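You operate a simulated robot arm through the tools that you are given. There is no shell and no other tool.

You run a simulated robot arm. Do the job below in one go: nothing can be reset, and whatever is moved stays where it is left.

TASK
Fit the 10 mm roller from the lathe's rack in the slide and throw the yellow lever home.
Fine: free the yellow lever first; the old roller goes in the middle socket of the lathe's roller rack.

Only the result counts: the job must be done as asked and must still hold three seconds after the hand-in. Knocking over, shifting, dropping, spilling or breaking anything else fails it.

THE ROBOT
A 7-joint arm with a two-finger parallel gripper, fixed in place. Base frame: the origin is at the foot of the arm, x ahead of it, y to its left, z up; the work surface is at about z = 65.5. Lengths are in cm, angles in degrees, forces in N, time in s.
Its first joint turns from -166.0 to 166.0 degrees. Payload 3.43 kg.
Tool frame: the origin (TCP) lies between the finger pads and is the grasp point; the fingertips stand 3.4 cm ahead of it; z points along the fingers, y is the line along which they close. The gripper opens to 12.8 cm. The fingers are 2.4 cm wide and 1.2 cm thick; the gripper's body (4.8 by 13 cm) begins 9.6 cm behind the TCP.
Orientation is told as [roll, pitch, yaw] about the base's x, y, z axes, in that order, counted from this pose: with the fingers straight down and closing along the base's y, the tool's x points along the base's -x, its y along +y and its z along -z.

THE INTERFACE
- The arm moves only by the tool play_rows. Its argument "commands" is a list of rows, each a list of 3 entries, a list of its own where there are three numbers: the shift along the tool's x, y, z in units of 40 mm (1.0 is 40 mm), then the turn, a rotation vector about the tool's x, y, z in units of 6 degrees (1.0 is 6 degrees), then the opening, from 0 (shut) to 1 (fully open). In form: [[[dx, dy, dz], [wx, wy, wz], hand], ...]. A call has 1 to 20 rows; each row shifts and turns the commanded pose from where the row before left it, along the tool's axes as they then stand. A call with a number of a shift or a turn outside -1 to 1 is refused whole. Each row takes 0.2 s and may step no farther than 5 cm and 8.6 degrees from the row before; otherwise, or with a gripper value out of range, the whole call is refused. Where a pose cannot be reached the arm comes as near as it can. A force on the tool above 80 N (or 10 N above the force at the start of the call, whichever is more), or a blocked arm, ends the call early, and 0.2 s more pass. The fingers move at their own pace (about 15.3 cm/s each) and stop on an object; they squeeze with about 36 N. The grip force told is the motor's: it shows also when the fingers shut on nothing. Time passes only in rows, and 0.2 s behind the last, so rows that do not move let the fingers close. It gives the time, the measured TCP pose, the force on the tool (base axes), the opening and the grip force at its end, in the units of the frame above (readings bear some noise), with the torque about the TCP (base axes, N m) and any sound that the robot's microphone picked up.
- Cameras (640 x 400 px; columns grow to the right, rows downward): "scene" is fixed at [40.06, -65.17, 158.06]; the picture's right is [1.00, -0.09, 0.00], its down [-0.07, -0.78, -0.63] and it looks along [0.06, 0.62, -0.78] (base axes); focal length 352 px, centre (320, 200). "wrist" rides on the gripper at [7.6, -1.1, -16] in the tool frame; the picture's right is [0.15, 0.99, 0.00], its down [-0.88, 0.13, -0.46] and it looks along [-0.45, 0.07, 0.89] (tool axes); focal length 234 px, centre (320, 200). There is no depth. A picture from a camera that has moved, and an enlarged one, comes with that camera's place and axes in the base frame and with its lens.
- get_image(camera): a new picture of that camera. The clock stands still meanwhile.
- zoom(camera, box): a new picture of the part [left, top, right, bottom] of that camera's present view, enlarged. The clock stands still meanwhile.
- job_done(): hands the job in; it is judged then, once.

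Nothing tells you positions but the pictures and the camera data. Unless the task says otherwise, let go and move clear before handing in.

The tools are called after "Emit:" as name(argument=value, ...) on one line, values as JSON. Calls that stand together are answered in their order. play_rows: Moves the arm, as the interface text tells. Its arguments: {"type":"object","properties":{"commands":{"type":"array","items":{"type":"array"}}},"required":["commands"]} The other tools are called the same way: get_image (camera) takes a picture; zoom (camera, box) takes an enlarged picture of a part of a camera's view; job_done () hands the job in.

At the start:

```text
t: 0.0
tool_pos: [65.42, -5.95, 116.28]
ee_rot: [0.0, 0.1, -0.1]
contact_force: [-0.3, 0.4, 0.2]
torque: [0.01, 0.03, -0.01]
width: 12.79
grasp_force: 0.0
```

scene: 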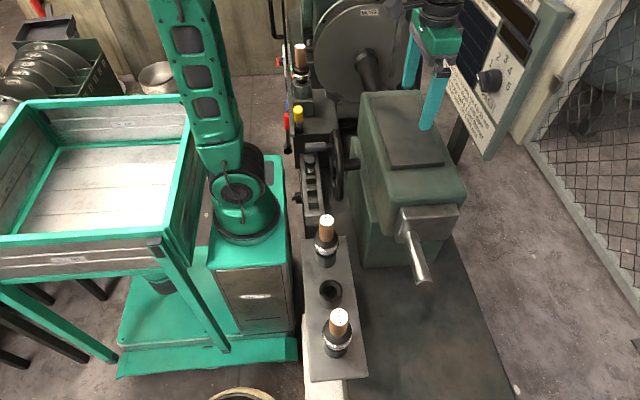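
wrist: 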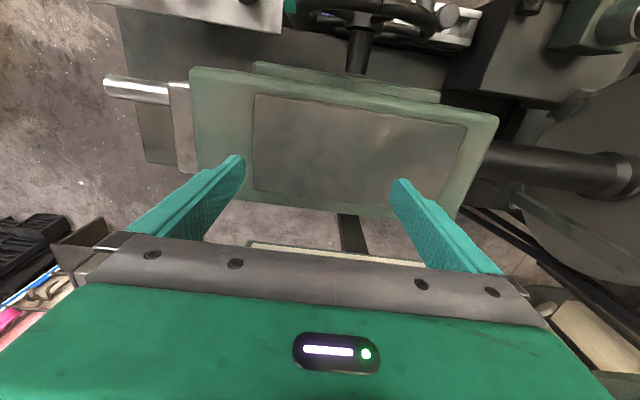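

I see a lathe with a rack carrying two rollers (and an empty middle socket), and a slide with levers farther back. I'll zoom in on the details first.

Emit:
zoom(camera="scene", box=[260, 30, 380, 105])

Emit:
zoom(camera="scene", box=[260, 90, 380, 165])

Emit:
zoom(camera="scene", box=[260, 150, 380, 225])

Emit:
zoom(camera="scene", box=[260, 200, 420, 300])

Emit:
zoom(camera="scene", box=[260, 290, 420, 390])

Emit:
zoom(camera="scene", box=[400, 0, 560, 100])

```text
5.33 times, centred on (320, 68) of scene
camera zoom: at [40.06, -65.17, 158.06], right [1.0, -0.09, 0.0], down [-0.07, -0.78, -0.63], along [0.06, 0.62, -0.78], focal length 1880 px, centre (320, 907)
```

zoom: 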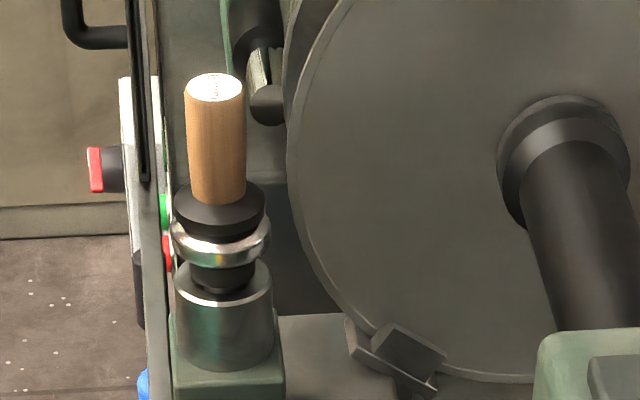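

```text
5.33 times, centred on (320, 128) of scene
camera zoom: at [40.06, -65.17, 158.06], right [1.0, -0.09, 0.0], down [-0.07, -0.78, -0.63], along [0.06, 0.62, -0.78], focal length 1880 px, centre (320, 587)
```

zoom: 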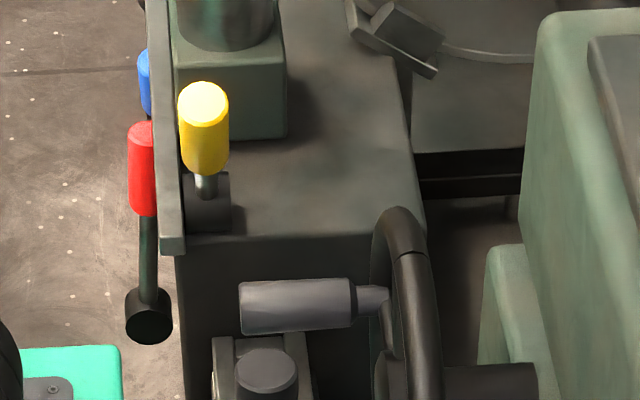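

```text
5.33 times, centred on (320, 188) of scene
camera zoom: at [40.06, -65.17, 158.06], right [1.0, -0.09, 0.0], down [-0.07, -0.78, -0.63], along [0.06, 0.62, -0.78], focal length 1880 px, centre (320, 267)
```

zoom: 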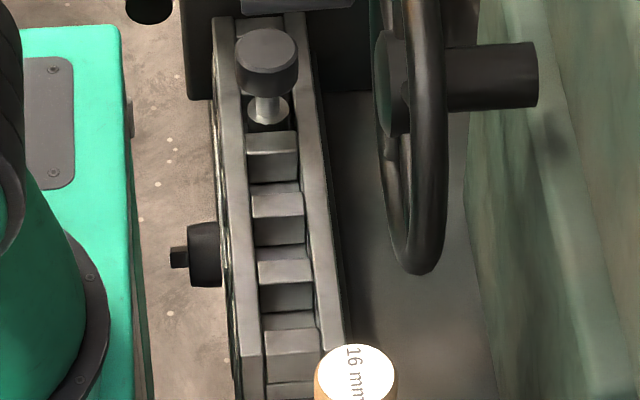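

```text
4.00 times, centred on (340, 250) of scene
camera zoom: at [40.06, -65.17, 158.06], right [1.0, -0.09, 0.0], down [-0.07, -0.78, -0.63], along [0.06, 0.62, -0.78], focal length 1410 px, centre (240, 0)
```

zoom: 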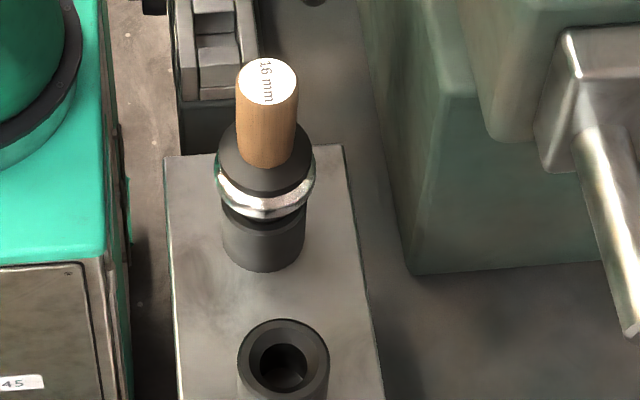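

```text
4.00 times, centred on (340, 340) of scene
camera zoom: at [40.06, -65.17, 158.06], right [1.0, -0.09, 0.0], down [-0.07, -0.78, -0.63], along [0.06, 0.62, -0.78], focal length 1410 px, centre (240, -360)
```

zoom: 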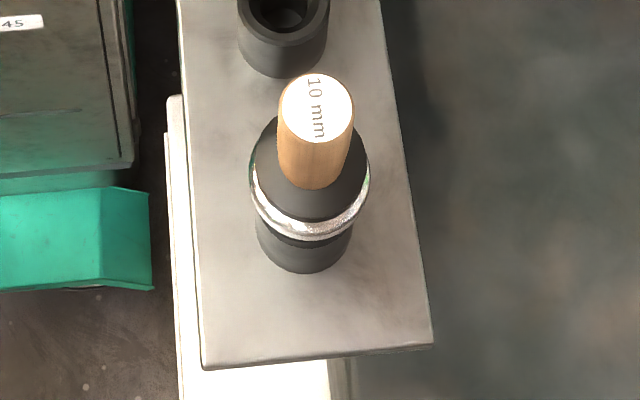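

```text
4.00 times, centred on (480, 50) of scene
camera zoom: at [40.06, -65.17, 158.06], right [1.0, -0.09, 0.0], down [-0.07, -0.78, -0.63], along [0.06, 0.62, -0.78], focal length 1410 px, centre (-320, 800)
```

zoom: 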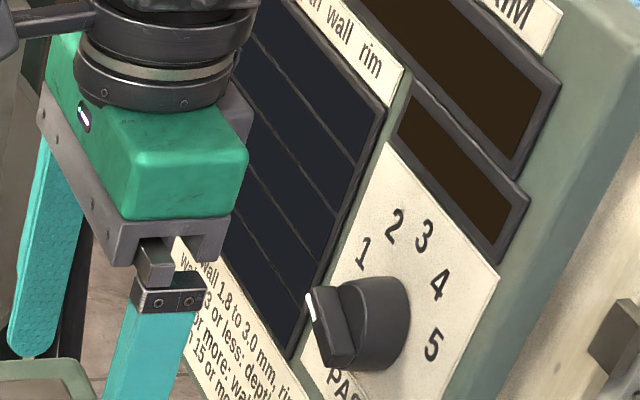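

The gripper, the rack (x≈47, y≈-10…-37) and the slide with the old roller (x≈45, y≈80) are located roughly. I'll look at more details of the surroundings before moving.

Emit:
zoom(camera="scene", box=[100, 0, 340, 150])

Emit:
zoom(camera="scene", box=[100, 150, 340, 300])

Emit:
zoom(camera="scene", box=[270, 85, 334, 125])

Emit:
zoom(camera="wrist", box=[240, 0, 640, 250])

Emit:
zoom(camera="scene", box=[400, 40, 560, 140])

Emit:
zoom(camera="scene", box=[200, 270, 400, 400])

```text
2.67 times, centred on (220, 75) of scene
camera zoom: at [40.06, -65.17, 158.06], right [1.0, -0.09, 0.0], down [-0.07, -0.78, -0.63], along [0.06, 0.62, -0.78], focal length 940 px, centre (587, 533)
```

zoom: 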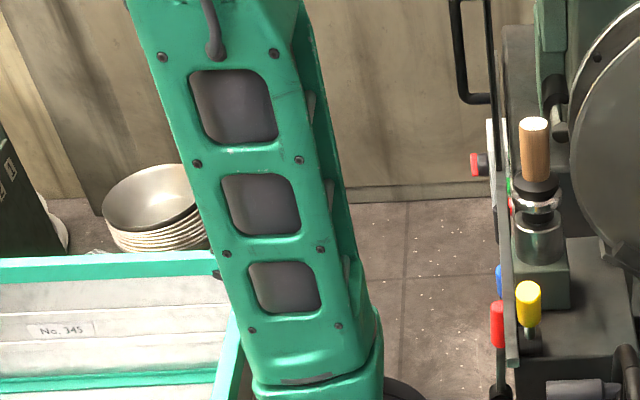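

```text
2.67 times, centred on (220, 225) of scene
camera zoom: at [40.06, -65.17, 158.06], right [1.0, -0.09, 0.0], down [-0.07, -0.78, -0.63], along [0.06, 0.62, -0.78], focal length 940 px, centre (587, 133)
```

zoom: 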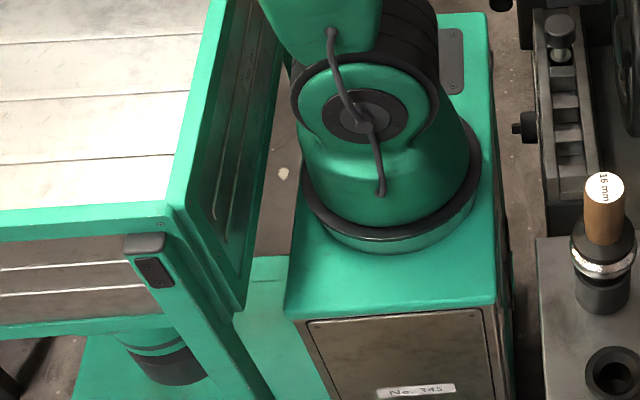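

```text
10.00 times, centred on (302, 105) of scene
camera zoom: at [40.06, -65.17, 158.06], right [1.0, -0.09, 0.0], down [-0.07, -0.78, -0.63], along [0.06, 0.62, -0.78], focal length 3525 px, centre (500, 1150)
```

zoom: 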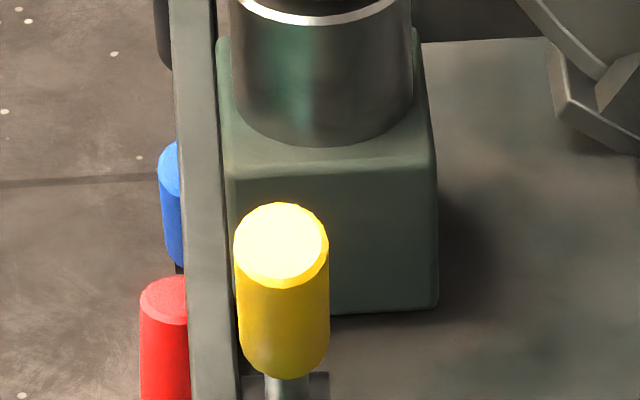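

```text
1.60 times, centred on (440, 125) of wrist
camera zoom: at [57.82, -6.85, 132.06], right [-0.15, 0.99, 0.0], down [0.88, 0.13, 0.45], along [0.45, 0.07, -0.89], focal length 375 px, centre (128, 320)
```

zoom: 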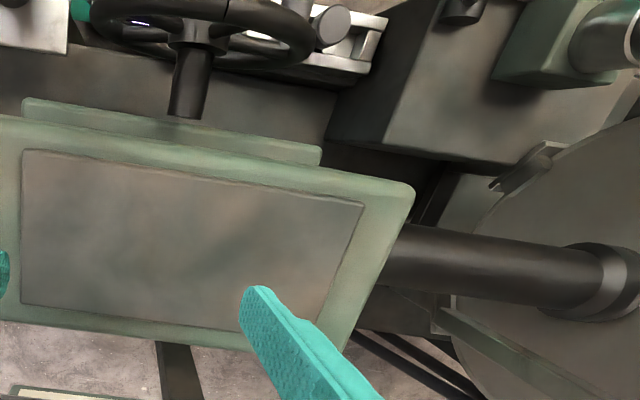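

```text
4.00 times, centred on (480, 90) of scene
camera zoom: at [40.06, -65.17, 158.06], right [1.0, -0.09, 0.0], down [-0.07, -0.78, -0.63], along [0.06, 0.62, -0.78], focal length 1410 px, centre (-320, 640)
```

zoom: 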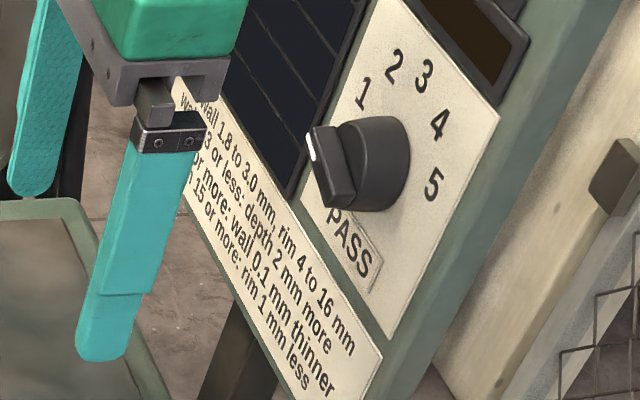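

```text
3.08 times, centred on (300, 335) of scene
camera zoom: at [40.06, -65.17, 158.06], right [1.0, -0.09, 0.0], down [-0.07, -0.78, -0.63], along [0.06, 0.62, -0.78], focal length 1085 px, centre (382, -215)
```

zoom: 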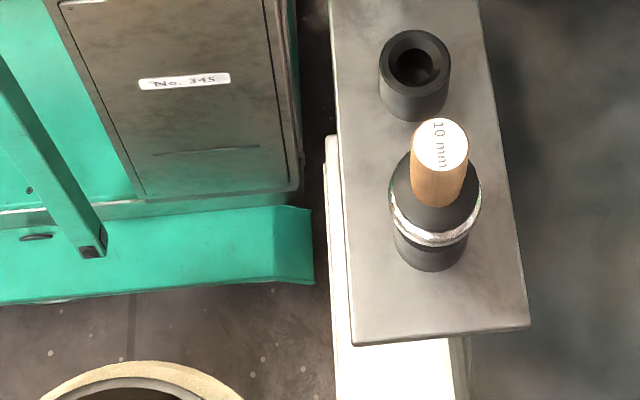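

The rack holds the 16 mm roller, an empty middle socket and the 10 mm roller at the near end; the slide with its old roller and yellow lever is at the far end. I'll travel high toward the slide and look with the wrist camera.

Emit:
play_rows(commands=[[[0.364, 0.91, 0], [0, 0, 0], 1], [[0.364, 0.91, 0], [0, 0, 0], 1], [[0.364, 0.91, 0], [0, 0, 0], 1], [[0.364, 0.91, 0], [0, 0, 0], 1], [[0.364, 0.91, 0], [0, 0, 0], 1], [[0.364, 0.91, 0], [0, 0, 0], 1], [[0.364, 0.91, 0], [0, 0, 0], 1]])

Emit:
get_image(camera="scene")

Emit:
get_image(camera="wrist")

```text
t: 1.6
tool_pos: [53.63, 19.56, 116.96]
ee_rot: [0.0, -0.6, -0.1]
contact_force: [0.2, 0.7, -0.3]
torque: [0.01, 0.0, 0.0]
width: 12.82
grasp_force: 0.2
```

```text
taken
```

scene: 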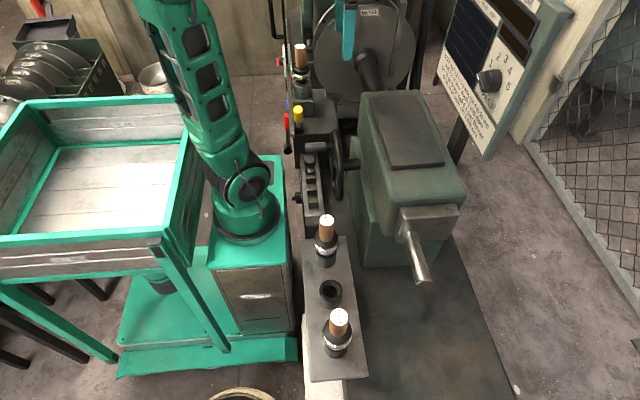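

```text
taken
camera wrist: at [45.9, 18.51, 132.77], right [-0.15, 0.99, 0.0], down [0.88, 0.13, 0.47], along [0.46, 0.07, -0.88], focal length 234 px, centre (320, 200)
```

wrist: 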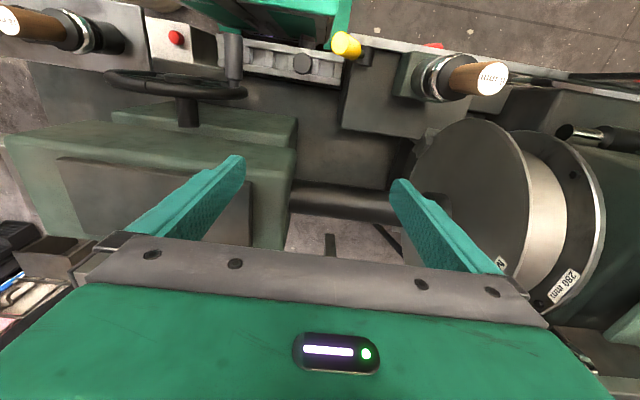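

The visible arm is ours, and triangulation puts the old roller's handle top near (43.4, 36.7, 104.9). Now I'll zoom in on the lever and slide from the wrist camera.

Emit:
zoom(camera="wrist", box=[300, 10, 540, 160])

Emit:
zoom(camera="wrist", box=[320, 20, 416, 80])

Emit:
zoom(camera="wrist", box=[100, 0, 340, 150])

Emit:
zoom(camera="scene", box=[264, 36, 344, 86])

```text
2.67 times, centred on (420, 85) of wrist
camera zoom: at [45.9, 18.51, 132.77], right [-0.15, 0.99, 0.0], down [0.88, 0.13, 0.47], along [0.46, 0.07, -0.88], focal length 624 px, centre (53, 507)
```

zoom: 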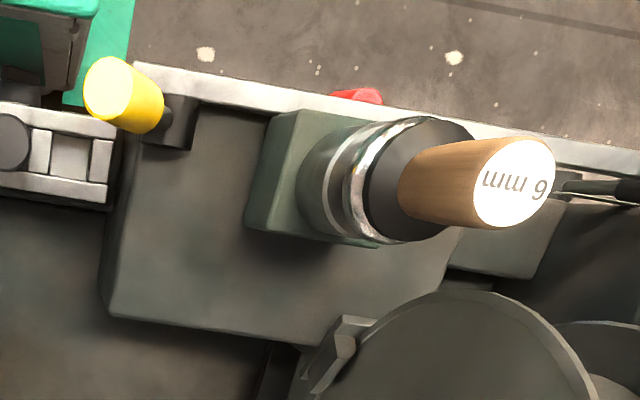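

```text
6.67 times, centred on (368, 50) of wrist
camera zoom: at [45.9, 18.51, 132.77], right [-0.15, 0.99, 0.0], down [0.88, 0.13, 0.47], along [0.46, 0.07, -0.88], focal length 1561 px, centre (0, 1200)
```

zoom: 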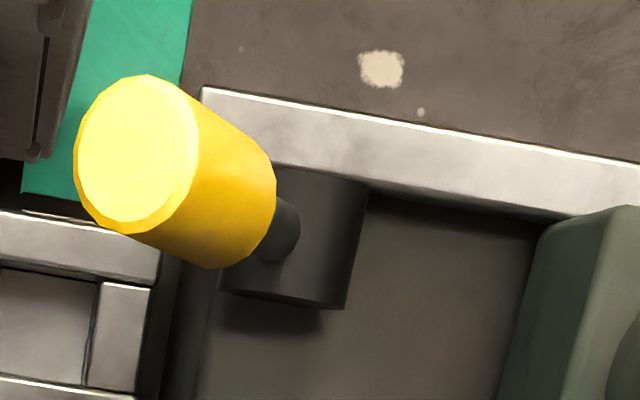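

```text
2.67 times, centred on (220, 75) of wrist
camera zoom: at [45.9, 18.51, 132.77], right [-0.15, 0.99, 0.0], down [0.88, 0.13, 0.47], along [0.46, 0.07, -0.88], focal length 624 px, centre (587, 533)
```

zoom: 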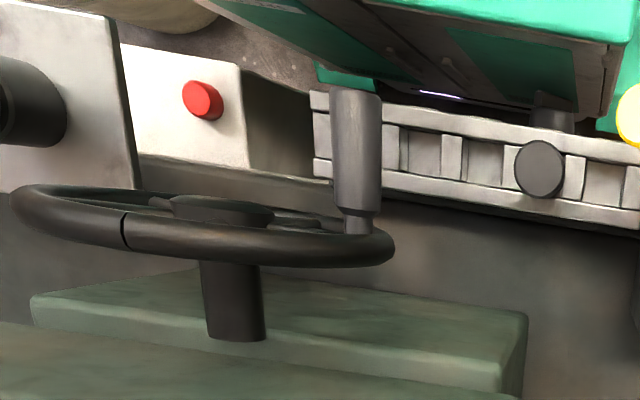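

```text
8.00 times, centred on (304, 61) of scene
camera zoom: at [40.06, -65.17, 158.06], right [1.0, -0.09, 0.0], down [-0.07, -0.78, -0.63], along [0.06, 0.62, -0.78], focal length 2820 px, centre (448, 1312)
```

zoom: 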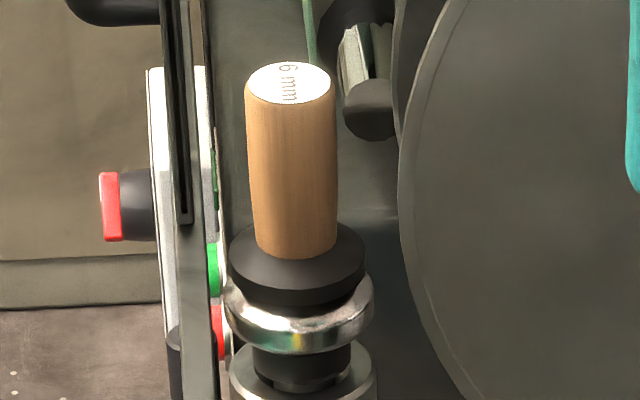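

The old roller is the 6 mm one; the yellow lever pivots about a hub at ~(41.6, 26.6, 82), leaning toward -y with its tip at ~(41.5, 20.8, 94). I'll tilt the tool to see the lever from closer.

Emit:
play_rows(commands=[[[0, 0, 0], [0, 1, 0], 1], [[0, 0, 0], [0, 1, 0], 1], [[0, 0, 0], [0, 1, 0], 1], [[0, 0, 0], [0, 1, 0], 1], [[0, 0, 0], [0, 1, 0], 1], [[0.193, 0.275, 0.617], [0, 0, 0], 1], [[0.193, 0.275, 0.617], [0, 0, 0], 1], [[0.193, 0.275, 0.617], [0, 0, 0], 1], [[0.193, 0.275, 0.617], [0, 0, 0], 1]])

Emit:
get_image(camera="wrist")

Emit:
get_image(camera="scene")

```text
t: 3.6
tool_pos: [46.64, 23.79, 110.18]
ee_rot: [0.7, 24.8, 0.2]
contact_force: [-0.4, 0.1, 0.9]
torque: [-0.05, -0.05, -0.02]
width: 12.77
grasp_force: 0.1
out of reach, approached as far as the arm can: row 2, 3
```

```text
taken
camera wrist: at [46.38, 22.53, 127.72], right [-0.13, 0.99, 0.07], down [0.99, 0.13, 0.05], along [0.04, 0.08, -1.0], focal length 234 px, centre (320, 200)
```

wrist: 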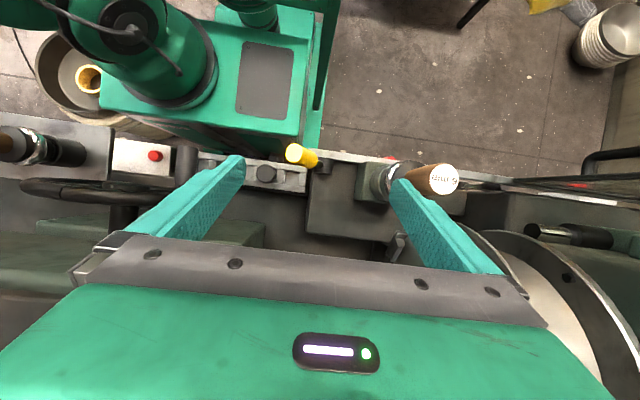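

```text
taken
```

scene: 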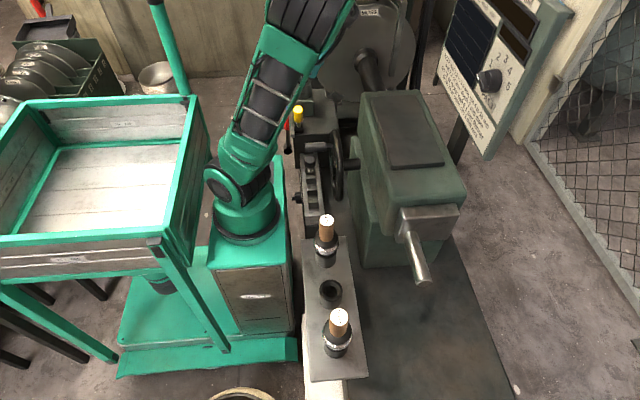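

Emit:
zoom(camera="wrist", box=[250, 120, 410, 220])

Emit:
zoom(camera="wrist", box=[360, 130, 520, 230])

Emit:
zoom(camera="wrist", box=[0, 60, 320, 260])

```text
4.00 times, centred on (330, 170) of wrist
camera zoom: at [46.38, 22.53, 127.72], right [-0.13, 0.99, 0.07], down [0.99, 0.13, 0.05], along [0.04, 0.08, -1.0], focal length 937 px, centre (280, 320)
```

zoom: 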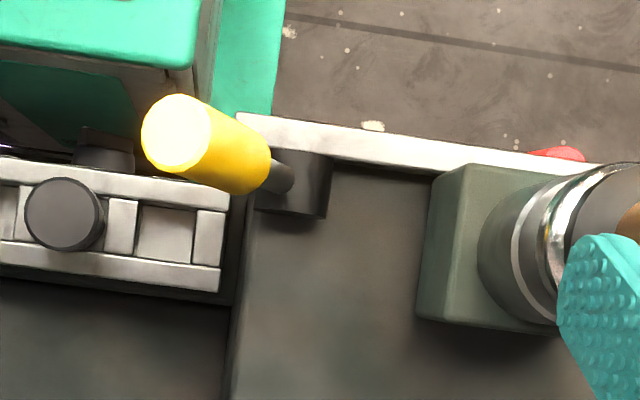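

```text
4.00 times, centred on (440, 180) of wrist
camera zoom: at [46.38, 22.53, 127.72], right [-0.13, 0.99, 0.07], down [0.99, 0.13, 0.05], along [0.04, 0.08, -1.0], focal length 937 px, centre (-160, 280)
```

zoom: 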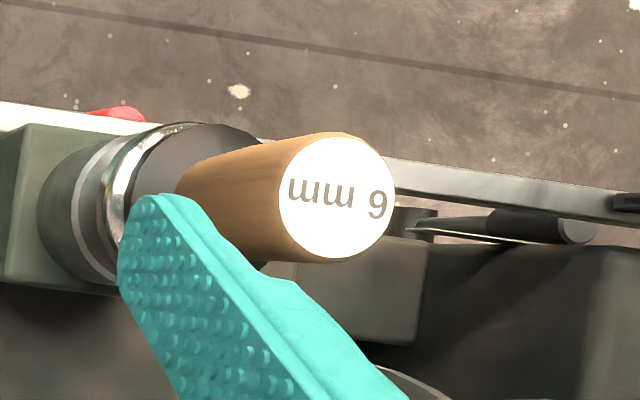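

```text
2.00 times, centred on (160, 160) of wrist
camera zoom: at [46.38, 22.53, 127.72], right [-0.13, 0.99, 0.07], down [0.99, 0.13, 0.05], along [0.04, 0.08, -1.0], focal length 468 px, centre (640, 280)
```

zoom: 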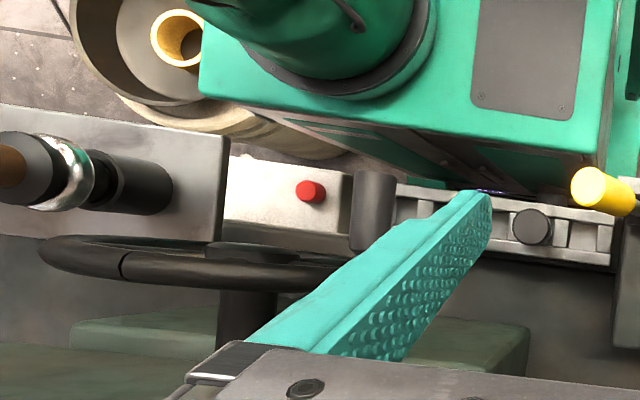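

The lever leans about 26° toward -y and sits on a hub along x, so it likely swings toward +y to free. I'll straighten the tool and yaw it 90° so that the hand is narrow along y and the camera looks toward +y.

Emit:
play_rows(commands=[[[0, -0.3, -0.4], [0, -1, 0], 1], [[0, -0.3, -0.4], [0, -1, 0], 1], [[0, -0.3, 0], [0, -1, 0], 1], [[0, -0.3, 0], [0, -1, 0], 1], [[0, -0.3, 0], [0, -0.13, 0], 1], [[0, -0.2, 0], [0, 0, -1], 1], [[0, 0, 0], [0, 0, -1], 0.5], [[0, 0, 0], [0, 0, -1], 0], [[0, 0, 0], [0, 0, -1], 0], [[0, 0, 0], [0, 0, -1], 0], [[0, 0, 0], [0, 0, -1], 0], [[0, 0, 0], [0, 0, -1], 0], [[0, 0, 0], [0, 0, -1], 0], [[0, 0, 0], [0, 0, -1], 0], [[0, 0, 0], [0, 0, -1], 0]])

Emit:
get_image(camera="scene")

```text
t: 6.8
tool_pos: [47.63, 16.95, 113.21]
ee_rot: [0.5, -0.6, 60.0]
contact_force: [0.7, 0.4, 0.4]
torque: [0.0, -0.05, -0.01]
width: 0.0
grasp_force: 33.3
```

```text
taken
```

scene: 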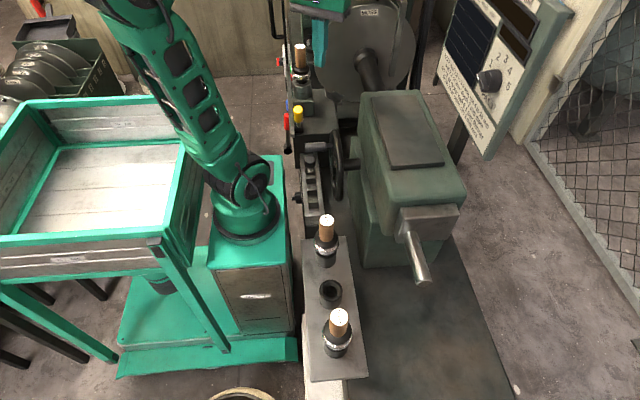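

Yaw is at 60° and everything is undisturbed; I continue to 90° and take a wrist look at the lever.

Emit:
play_rows(commands=[[[0, 0, 0], [0, 0, -1], 0], [[0, 0, 0], [0, 0, -1], 0], [[0, 0, 0], [0, 0, -1], 0], [[0, 0, 0], [0, 0, -1], 0], [[0, 0, 0], [0, 0, -1], 0], [[0.2, -0.5, 0], [0, 0, 0], 0], [[0.2, -0.5, 0], [0, 0, 0], 0], [[0.2, -0.5, 0], [0, 0, 0], 0], [[0, 0, 0], [0, 0, 0], 0]])

Emit:
get_image(camera="wrist")

Emit:
get_image(camera="scene")

```text
t: 8.8
tool_pos: [53.73, 14.45, 113.06]
ee_rot: [0.1, -0.6, 89.9]
contact_force: [0.0, 0.7, -0.1]
torque: [0.02, 0.03, 0.0]
width: 0.0
grasp_force: 33.1
```

```text
taken
camera wrist: at [54.75, 6.77, 128.86], right [-0.99, -0.15, 0.0], down [-0.13, 0.88, 0.47], along [-0.07, 0.46, -0.88], focal length 234 px, centre (320, 200)
```

wrist: 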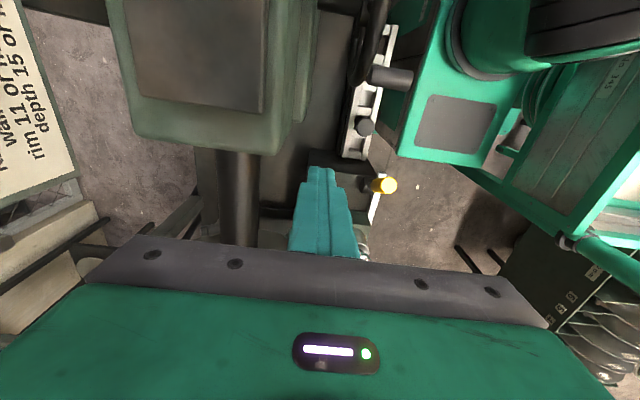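

```text
taken
```

scene: 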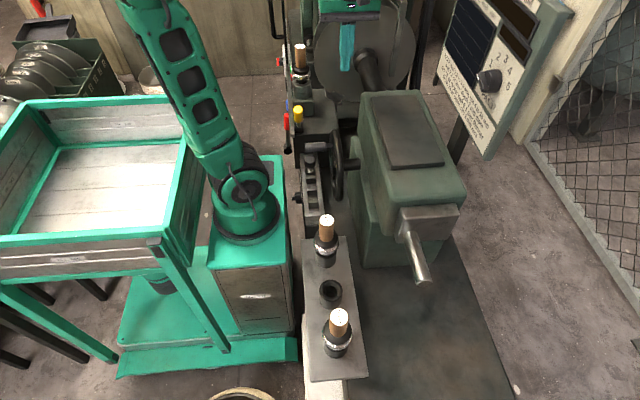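

Tool y points along -x now, so I correct: move over x≈41.7, y≈15 behind the lever, then descend to knob height.

Emit:
play_rows(commands=[[[0, 0.75, 0], [0, 0, 0], 0], [[0, 0.75, 0], [0, 0, 0], 0], [[0, 0.75, 0], [0, 0, 0], 0], [[0, 0.75, 0], [0, 0, 0], 0], [[0, 0, 0], [0, 0, 0], 0]])

Emit:
get_image(camera="wrist")

```text
t: 10.0
tool_pos: [41.57, 14.2, 112.91]
ee_rot: [0.1, -0.7, 89.9]
contact_force: [0.3, -0.2, -0.5]
torque: [0.01, 0.05, -0.01]
width: 0.0
grasp_force: 32.5
```

```text
taken
camera wrist: at [42.71, 6.77, 128.77], right [-0.99, -0.15, 0.0], down [-0.13, 0.87, 0.47], along [-0.07, 0.46, -0.88], focal length 234 px, centre (320, 200)
```

wrist: 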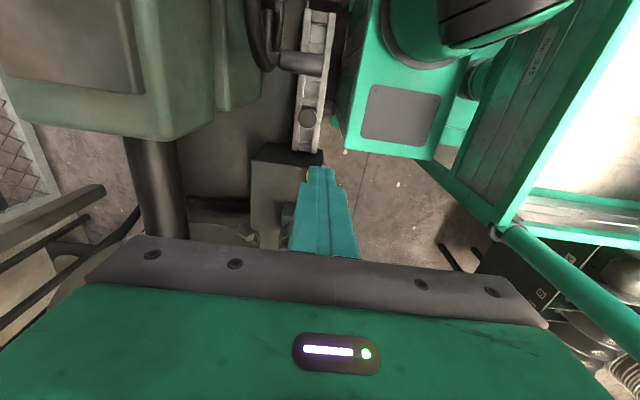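

The fingers are lined up just behind the lever. I descend to knob height.

Emit:
play_rows(commands=[[[0, 0, 0.95], [0, 0, 0], 0], [[0, 0, 0.95], [0, 0, 0], 0], [[0, 0, 0.95], [0, 0, 0], 0], [[0, 0, 0.95], [0, 0, 0], 0], [[0, 0, 0.9], [0, 0, 0], 0], [[0, 0, 0], [0, 0, 0], 0]])

Emit:
get_image(camera="wrist")

Emit:
zoom(camera="scene", box=[260, 30, 380, 150])

```text
t: 11.4
tool_pos: [41.42, 14.65, 94.37]
ee_rot: [0.1, -0.7, 90.0]
contact_force: [-0.3, -0.2, 1.1]
torque: [0.01, -0.02, -0.02]
width: 0.0
grasp_force: 33.2
```

```text
taken
camera wrist: at [42.67, 6.95, 110.11], right [-0.99, -0.15, 0.0], down [-0.13, 0.88, 0.47], along [-0.07, 0.46, -0.88], focal length 234 px, centre (320, 200)
```

wrist: 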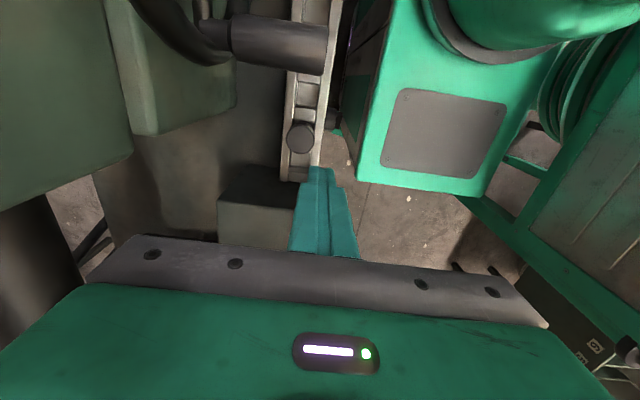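

```text
3.33 times, centred on (320, 90) of scene
camera zoom: at [40.06, -65.17, 158.06], right [1.0, -0.09, 0.0], down [-0.07, -0.78, -0.63], along [0.06, 0.62, -0.78], focal length 1175 px, centre (320, 567)
```

zoom: 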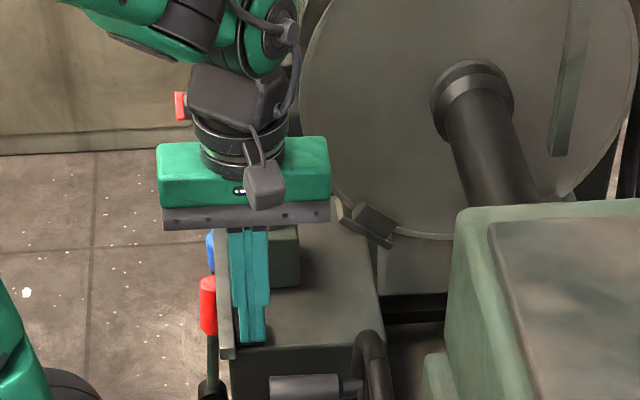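

Fingers are in front of the lever; I now push slowly toward +y, watching the force.

Emit:
play_rows(commands=[[[-0.25, 0, 0], [0, 0, 0], 0], [[-0.25, 0, 0], [0, 0, 0], 0], [[-0.25, 0, 0], [0, 0, 0], 0], [[-0.2, 0, 0], [0, 0, 0], 0], [[-0.2, 0, 0], [0, 0, 0], 0], [[-0.2, 0, 0], [0, 0, 0], 0], [[0, 0, 0], [0, 0, 0], 0]])

Emit:
zoom(camera="scene", box=[260, 30, 380, 150])

```text
t: 13.0
tool_pos: [41.53, 20.18, 94.35]
ee_rot: [0.0, -0.8, 89.8]
contact_force: [0.6, 0.7, -1.0]
torque: [0.0, 0.02, -0.01]
width: 0.0
grasp_force: 33.1
```

```text
3.33 times, centred on (320, 90) of scene
camera zoom: at [40.06, -65.17, 158.06], right [1.0, -0.09, 0.0], down [-0.07, -0.78, -0.63], along [0.06, 0.62, -0.78], focal length 1175 px, centre (320, 567)
```

zoom: 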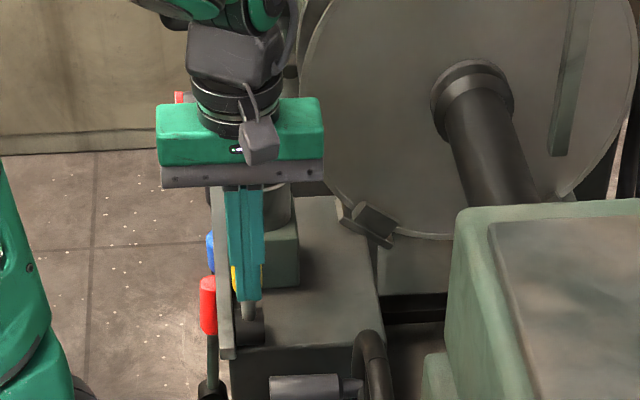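

No strong resistance yet; I keep pushing slowly.

Emit:
play_rows(commands=[[[-0.2, 0, 0], [0, 0, 0], 0], [[-0.2, 0, 0], [0, 0, 0], 0], [[-0.2, 0, 0], [0, 0, 0], 0], [[-0.2, 0, 0], [0, 0, 0], 0], [[0, 0, 0], [0, 0, 0], 0]])

Emit:
zoom(camera="scene", box=[260, 30, 380, 150])

Emit:
zoom(camera="wrist", box=[200, 120, 440, 270])

```text
t: 14.2
tool_pos: [41.48, 23.33, 94.38]
ee_rot: [0.2, -0.6, 89.9]
contact_force: [0.2, 0.0, 0.3]
torque: [0.01, 0.04, 0.02]
width: 0.0
grasp_force: 32.9
```

```text
3.33 times, centred on (320, 90) of scene
camera zoom: at [40.06, -65.17, 158.06], right [1.0, -0.09, 0.0], down [-0.07, -0.78, -0.63], along [0.06, 0.62, -0.78], focal length 1175 px, centre (320, 567)
```

zoom: 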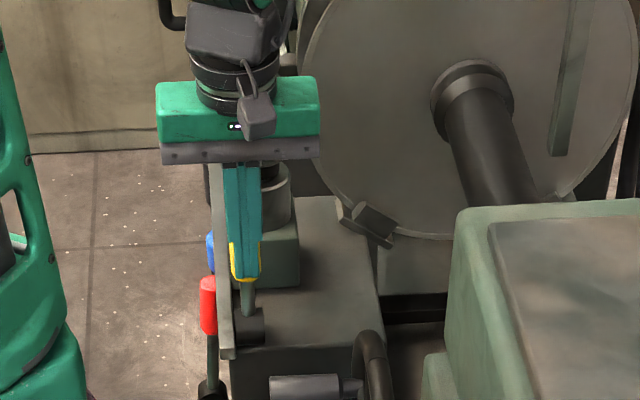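

```text
2.67 times, centred on (320, 195) of wrist
camera zoom: at [42.66, 15.71, 110.2], right [-0.99, -0.15, 0.0], down [-0.13, 0.88, 0.47], along [-0.07, 0.46, -0.88], focal length 624 px, centre (320, 213)
```

zoom: 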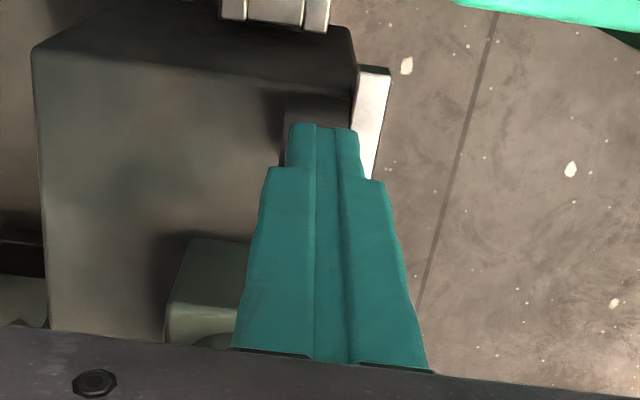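

The lever is moving with the finger, with low force. I continue toward +y.

Emit:
play_rows(commands=[[[-0.2, 0, 0], [0, 0, 0], 0], [[-0.2, 0, 0], [0, 0, 0], 0], [[-0.2, 0, 0], [0, 0, 0], 0], [[0, 0, 0], [0, 0, 0], 0]])

Emit:
zoom(camera="scene", box=[260, 30, 380, 150])

```text
t: 15.2
tool_pos: [41.53, 25.73, 94.43]
ee_rot: [0.1, -0.7, 89.9]
contact_force: [0.2, 0.0, 0.4]
torque: [0.02, 0.03, -0.02]
width: 0.02
grasp_force: 32.8
```

```text
3.33 times, centred on (320, 90) of scene
camera zoom: at [40.06, -65.17, 158.06], right [1.0, -0.09, 0.0], down [-0.07, -0.78, -0.63], along [0.06, 0.62, -0.78], focal length 1175 px, centre (320, 567)
```

zoom: 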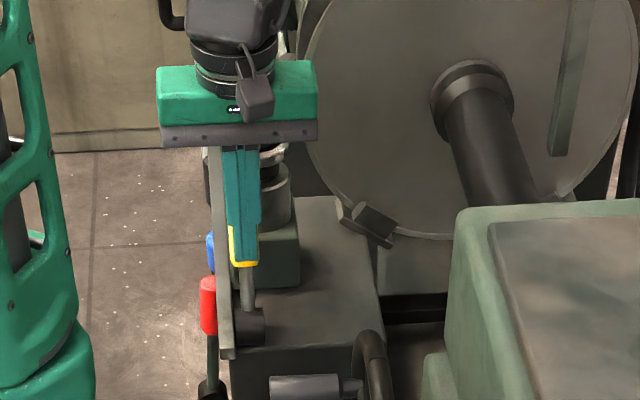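

Emit:
play_rows(commands=[[[-0.15, 0, 0], [0, 0, 0], 0], [[-0.15, 0, 0], [0, 0, 0], 0], [[-0.15, 0, 0], [0, 0, 0], 0], [[0, 0, 0], [0, 0, 0], 0]])

Emit:
zoom(camera="scene", box=[260, 30, 380, 150])

```text
t: 16.1
tool_pos: [40.54, 26.9, 94.89]
ee_rot: [-0.5, 0.2, 89.4]
contact_force: [1.2, -0.5, -0.3]
torque: [0.03, 0.13, 0.03]
width: 0.0
grasp_force: 33.4
stopped in row 4: the force on the tool passed its limit at 85 N (the readings are from after the stop); the commanded pose is now the measured one
```

```text
3.33 times, centred on (320, 90) of scene
camera zoom: at [40.06, -65.17, 158.06], right [1.0, -0.09, 0.0], down [-0.07, -0.78, -0.63], along [0.06, 0.62, -0.78], focal length 1175 px, centre (320, 567)
```

zoom: 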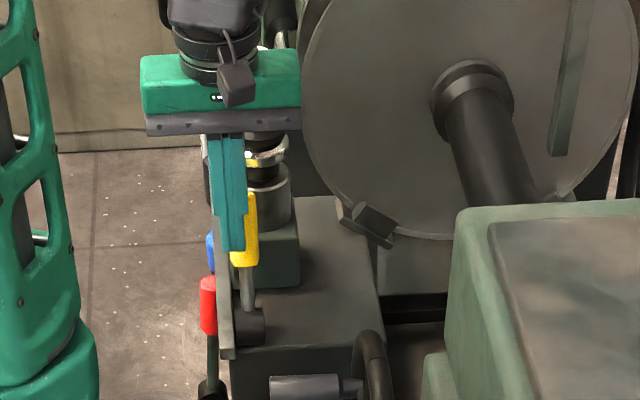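

The lever reached a stop after swinging to the +y side. I back off a bit and look at its position.

Emit:
play_rows(commands=[[[0.25, 0, 0], [0, 0, 0], 0], [[0.5, 0, 0], [0, 0, 0], 0], [[0.7, 0, -0.2], [0, 0, 0], 0], [[0.7, 0, -0.5], [0, 0, 0], 0], [[0.7, 0, -0.8], [0, 0, 0], 0], [[0, 0, -0.95], [0, 0, 0], 0], [[0, 0, -0.95], [0, 0, 0], 0], [[0, 0, -0.95], [0, 0, 0], 0]])

Emit:
zoom(camera="scene", box=[260, 30, 380, 150])

Emit:
get_image(camera="wrist")

```text
t: 17.9
tool_pos: [40.35, 15.47, 112.49]
ee_rot: [-0.5, 0.2, 89.5]
contact_force: [0.6, 0.3, -0.3]
torque: [-0.04, -0.04, 0.03]
width: 0.03
grasp_force: 32.7
```

```text
3.33 times, centred on (320, 90) of scene
camera zoom: at [40.06, -65.17, 158.06], right [1.0, -0.09, 0.0], down [-0.07, -0.78, -0.63], along [0.06, 0.62, -0.78], focal length 1175 px, centre (320, 567)
```

zoom: 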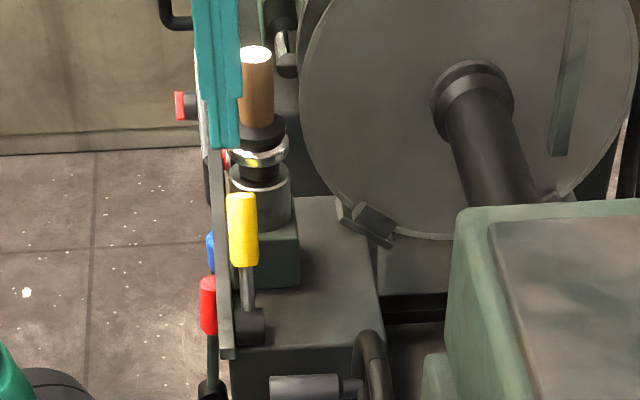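

```text
taken
camera wrist: at [41.21, 8.09, 128.23], right [-0.99, -0.14, -0.01], down [-0.13, 0.88, 0.45], along [-0.06, 0.45, -0.89], focal length 234 px, centre (320, 200)
```

wrist: 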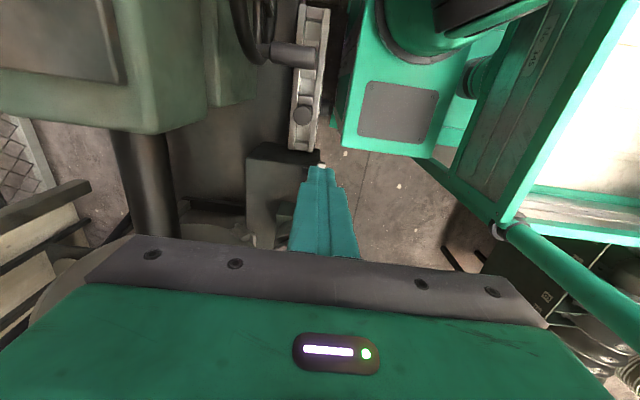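

The lever now leans to the +y side. I'll open the fingers so the wrist camera can see the lever between them.

Emit:
play_rows(commands=[[[0.5, 0, 0], [0, 0, 0], 1], [[0.5, 0, 0], [0, 0, 0], 1], [[0, 0, 0], [0, 0, 0], 1]])

Emit:
get_image(camera="wrist")

Emit:
zoom(camera="wrist", box=[240, 140, 400, 240])

Emit:
zoom(camera="scene", box=[260, 70, 340, 120])

```text
t: 18.7
tool_pos: [40.23, 11.38, 112.38]
ee_rot: [-0.5, 0.2, 89.4]
contact_force: [0.2, -0.7, 0.2]
torque: [0.0, -0.01, -0.02]
width: 12.83
grasp_force: 0.0
```

```text
taken
camera wrist: at [41.13, 3.97, 128.31], right [-0.99, -0.14, -0.01], down [-0.13, 0.88, 0.45], along [-0.05, 0.45, -0.89], focal length 234 px, centre (320, 200)
```

wrist: 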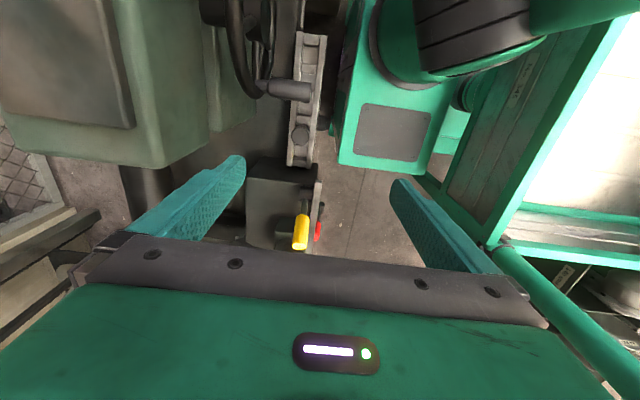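

```text
4.00 times, centred on (320, 190) of wrist
camera zoom: at [41.13, 3.97, 128.31], right [-0.99, -0.14, -0.01], down [-0.13, 0.88, 0.45], along [-0.05, 0.45, -0.89], focal length 937 px, centre (320, 240)
```

zoom: 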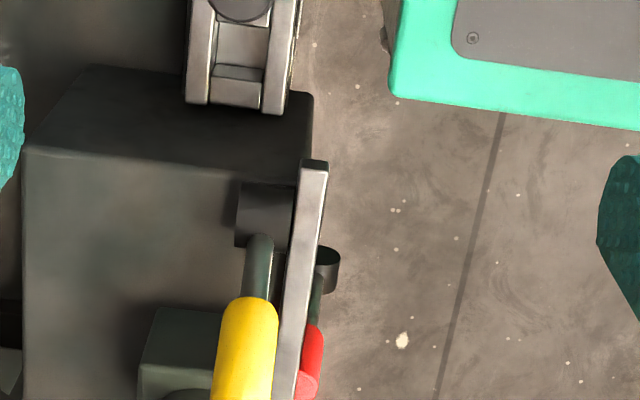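

```text
8.00 times, centred on (300, 95) of scene
camera zoom: at [40.06, -65.17, 158.06], right [1.0, -0.09, 0.0], down [-0.07, -0.78, -0.63], along [0.06, 0.62, -0.78], focal length 2820 px, centre (480, 1040)
```

zoom: 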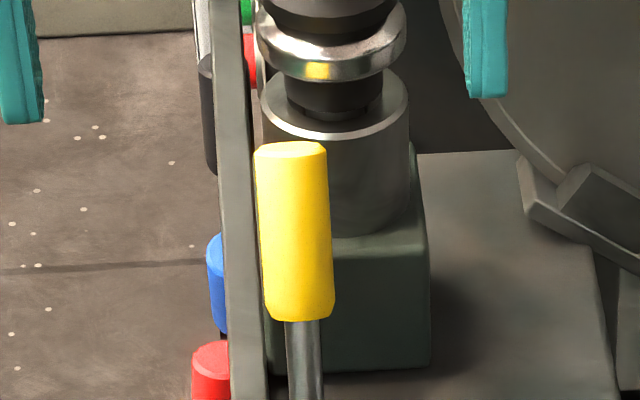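

The lever leans about as far to the +y side as it did to -y, so it should be freed. Now I'll lift, turn the tool back to yaw 0, and go for the old roller's handle at (43.5, 36.7).

Emit:
play_rows(commands=[[[0, -0.75, -0.4], [0, 0, 0], 1], [[0, -0.75, -0.4], [0, 0, 0], 1], [[0, -0.75, -0.4], [0, 0, 0], 1], [[0, 0, 0], [0, 0, 1], 1], [[0, 0, 0], [0, 0, 1], 1], [[0, 0, 0], [0, 0, 1], 1], [[0, 0, 0], [0, 0, 1], 1], [[0, 0, 0], [0, 0, 1], 1], [[0, 0, 0], [0, 0, 1], 1], [[0, 0, 0], [0, 0, 1], 1], [[0, 0, 0], [0, 0, 1], 1], [[0, 0, 0], [0, 0, 1], 1], [[0, 0, 0], [0, 0, 1], 1], [[0, 0, 0], [0, 0, 1], 1], [[0, 0, 0], [0, 0, 1], 1], [[0, 0, 0], [0, 0, 1], 1], [[0, 0, 0], [0, 0, 1], 1], [[0, 0, 0], [0, 0, 0.9], 1]])

Emit:
get_image(camera="wrist")

Emit:
get_image(camera="scene")

```text
t: 22.5
tool_pos: [49.13, 11.42, 117.21]
ee_rot: [-0.1, -0.5, -0.1]
contact_force: [-0.9, 0.7, 0.2]
torque: [0.02, -0.03, 0.0]
width: 12.81
grasp_force: 0.1
```

```text
taken
camera wrist: at [41.41, 10.45, 132.97], right [-0.14, 0.99, 0.0], down [0.88, 0.13, 0.46], along [0.46, 0.06, -0.89], focal length 234 px, centre (320, 200)
```

wrist: 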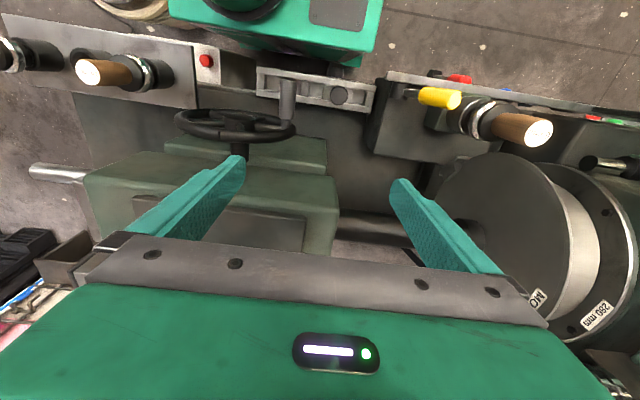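

```text
taken
```

scene: 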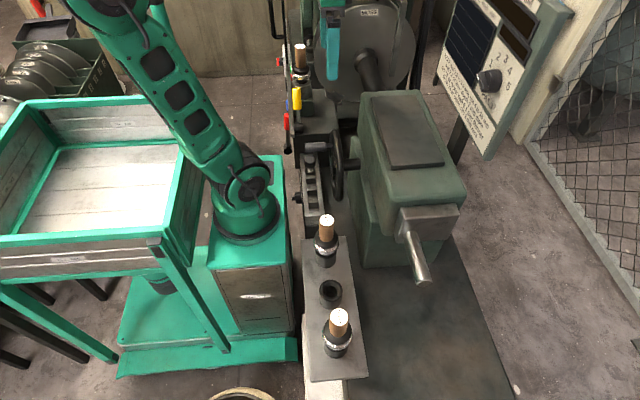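

The lever stays on the +y side. I move above the old roller (43.4, 36.5) at safe height and check the alignment.

Emit:
play_rows(commands=[[[0.204, 0.896, 0], [0, 0, 0], 1], [[0.204, 0.896, 0], [0, 0, 0], 1], [[0.204, 0.896, 0], [0, 0, 0], 1], [[0.204, 0.896, 0], [0, 0, 0], 1], [[0.204, 0.896, 0], [0, 0, 0], 0.6], [[0.204, 0.896, 0], [0, 0, 0], 0.6], [[0.204, 0.896, 0], [0, 0, 0], 0.55], [[0, 0, 0], [0, 0, 0], 0.55]])

Emit:
get_image(camera="wrist")

Emit:
get_image(camera="scene")

```text
t: 24.3
tool_pos: [43.29, 36.31, 117.19]
ee_rot: [-0.1, -0.4, 0.0]
contact_force: [0.6, 0.0, -0.5]
torque: [0.0, -0.03, -0.02]
width: 7.05
grasp_force: 0.1
```

```text
taken
camera wrist: at [35.58, 35.43, 132.94], right [-0.15, 0.99, 0.0], down [0.88, 0.13, 0.46], along [0.46, 0.07, -0.89], focal length 234 px, centre (320, 200)
```

wrist: 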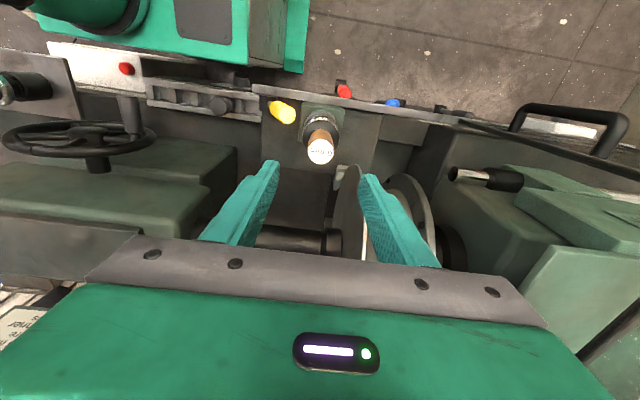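

```text
taken
```

scene: 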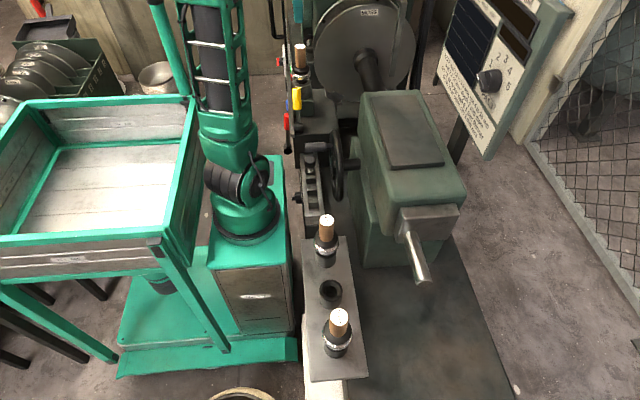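

Alignment is good (handle top at about (43.3, 36.7)). I descend and grasp the handle.

Emit:
play_rows(commands=[[[0, 0.08, 0.9], [0, 0, 0], 0.55], [[0, 0, 0.9], [0, 0, 0], 0.55], [[0, 0, 0.9], [0, 0, 0], 0.55], [[0, 0, 0.7], [0, 0, 0], 0.55], [[0, 0, 0], [0, 0, 0], 0.55]])

Emit:
get_image(camera="wrist")

Emit:
zoom(camera="scene", box=[250, 20, 350, 120])

```text
t: 25.5
tool_pos: [43.52, 36.82, 103.48]
ee_rot: [-0.1, -0.5, 0.1]
contact_force: [-0.4, 0.5, 0.3]
torque: [-0.02, -0.01, 0.01]
width: 7.05
grasp_force: 0.0
```

```text
taken
camera wrist: at [35.77, 35.87, 119.27], right [-0.15, 0.99, 0.0], down [0.88, 0.13, 0.46], along [0.46, 0.06, -0.89], focal length 234 px, centre (320, 200)
```

wrist: 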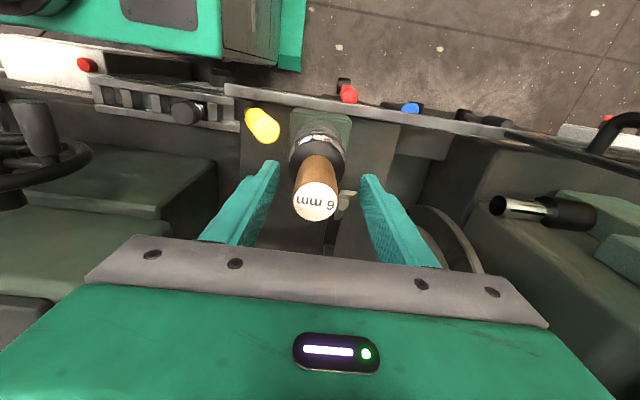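

```text
4.00 times, centred on (300, 70) of scene
camera zoom: at [40.06, -65.17, 158.06], right [1.0, -0.09, 0.0], down [-0.07, -0.78, -0.63], along [0.06, 0.62, -0.78], focal length 1410 px, centre (400, 720)
```

zoom: 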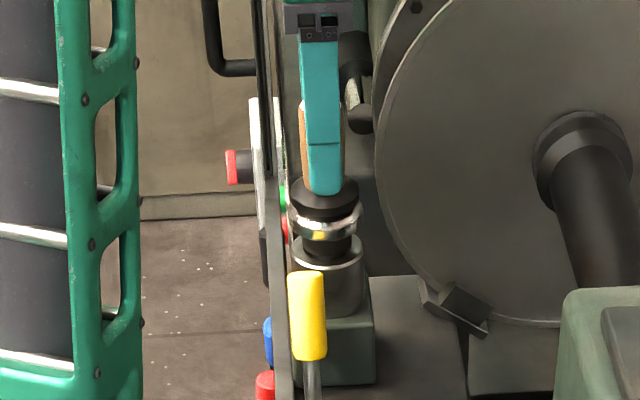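

The handle sits centered between the fingers. I close on it.

Emit:
play_rows(commands=[[[0, 0, 0], [0, 0, 0], 0.3], [[0, 0, 0], [0, 0, 0], 0], [[0, 0, 0], [0, 0, 0], 0], [[0, 0, 0], [0, 0, 0], 0]])

```text
t: 26.5
tool_pos: [43.5, 36.68, 103.43]
ee_rot: [-0.2, -0.5, 0.0]
contact_force: [1.1, -6.0, -0.9]
torque: [-0.61, -0.04, 0.02]
width: 3.36
grasp_force: 35.8
```

Gripped (3.36 cm). I lift slowly a little to see whether the roller is free.

Emit:
play_rows(commands=[[[0, -0.03, 0], [0, 0, 0], 0], [[0, 0, -0.1], [0, 0, 0], 0], [[0, 0, -0.1], [0, 0, 0], 0], [[0, 0, 0], [0, 0, 0], 0]])

Emit:
zoom(camera="scene", box=[250, 20, 350, 120])

```text
t: 27.5
tool_pos: [43.53, 36.73, 104.2]
ee_rot: [-0.2, -0.5, 0.1]
contact_force: [-0.1, -0.7, -4.5]
torque: [-0.09, 0.04, 0.02]
width: 3.37
grasp_force: 35.8
```

```text
4.00 times, centred on (300, 70) of scene
camera zoom: at [40.06, -65.17, 158.06], right [1.0, -0.09, 0.0], down [-0.07, -0.78, -0.63], along [0.06, 0.62, -0.78], focal length 1410 px, centre (400, 720)
```

zoom: 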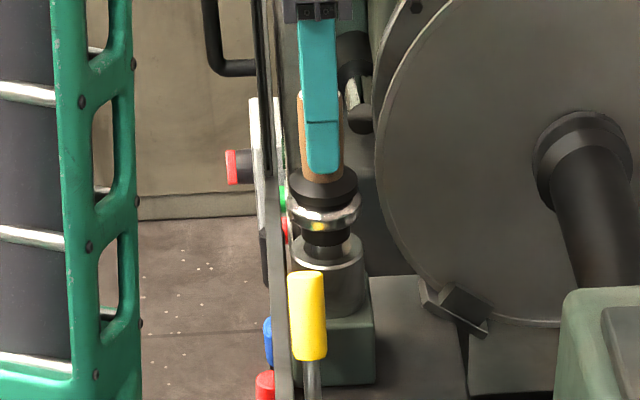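

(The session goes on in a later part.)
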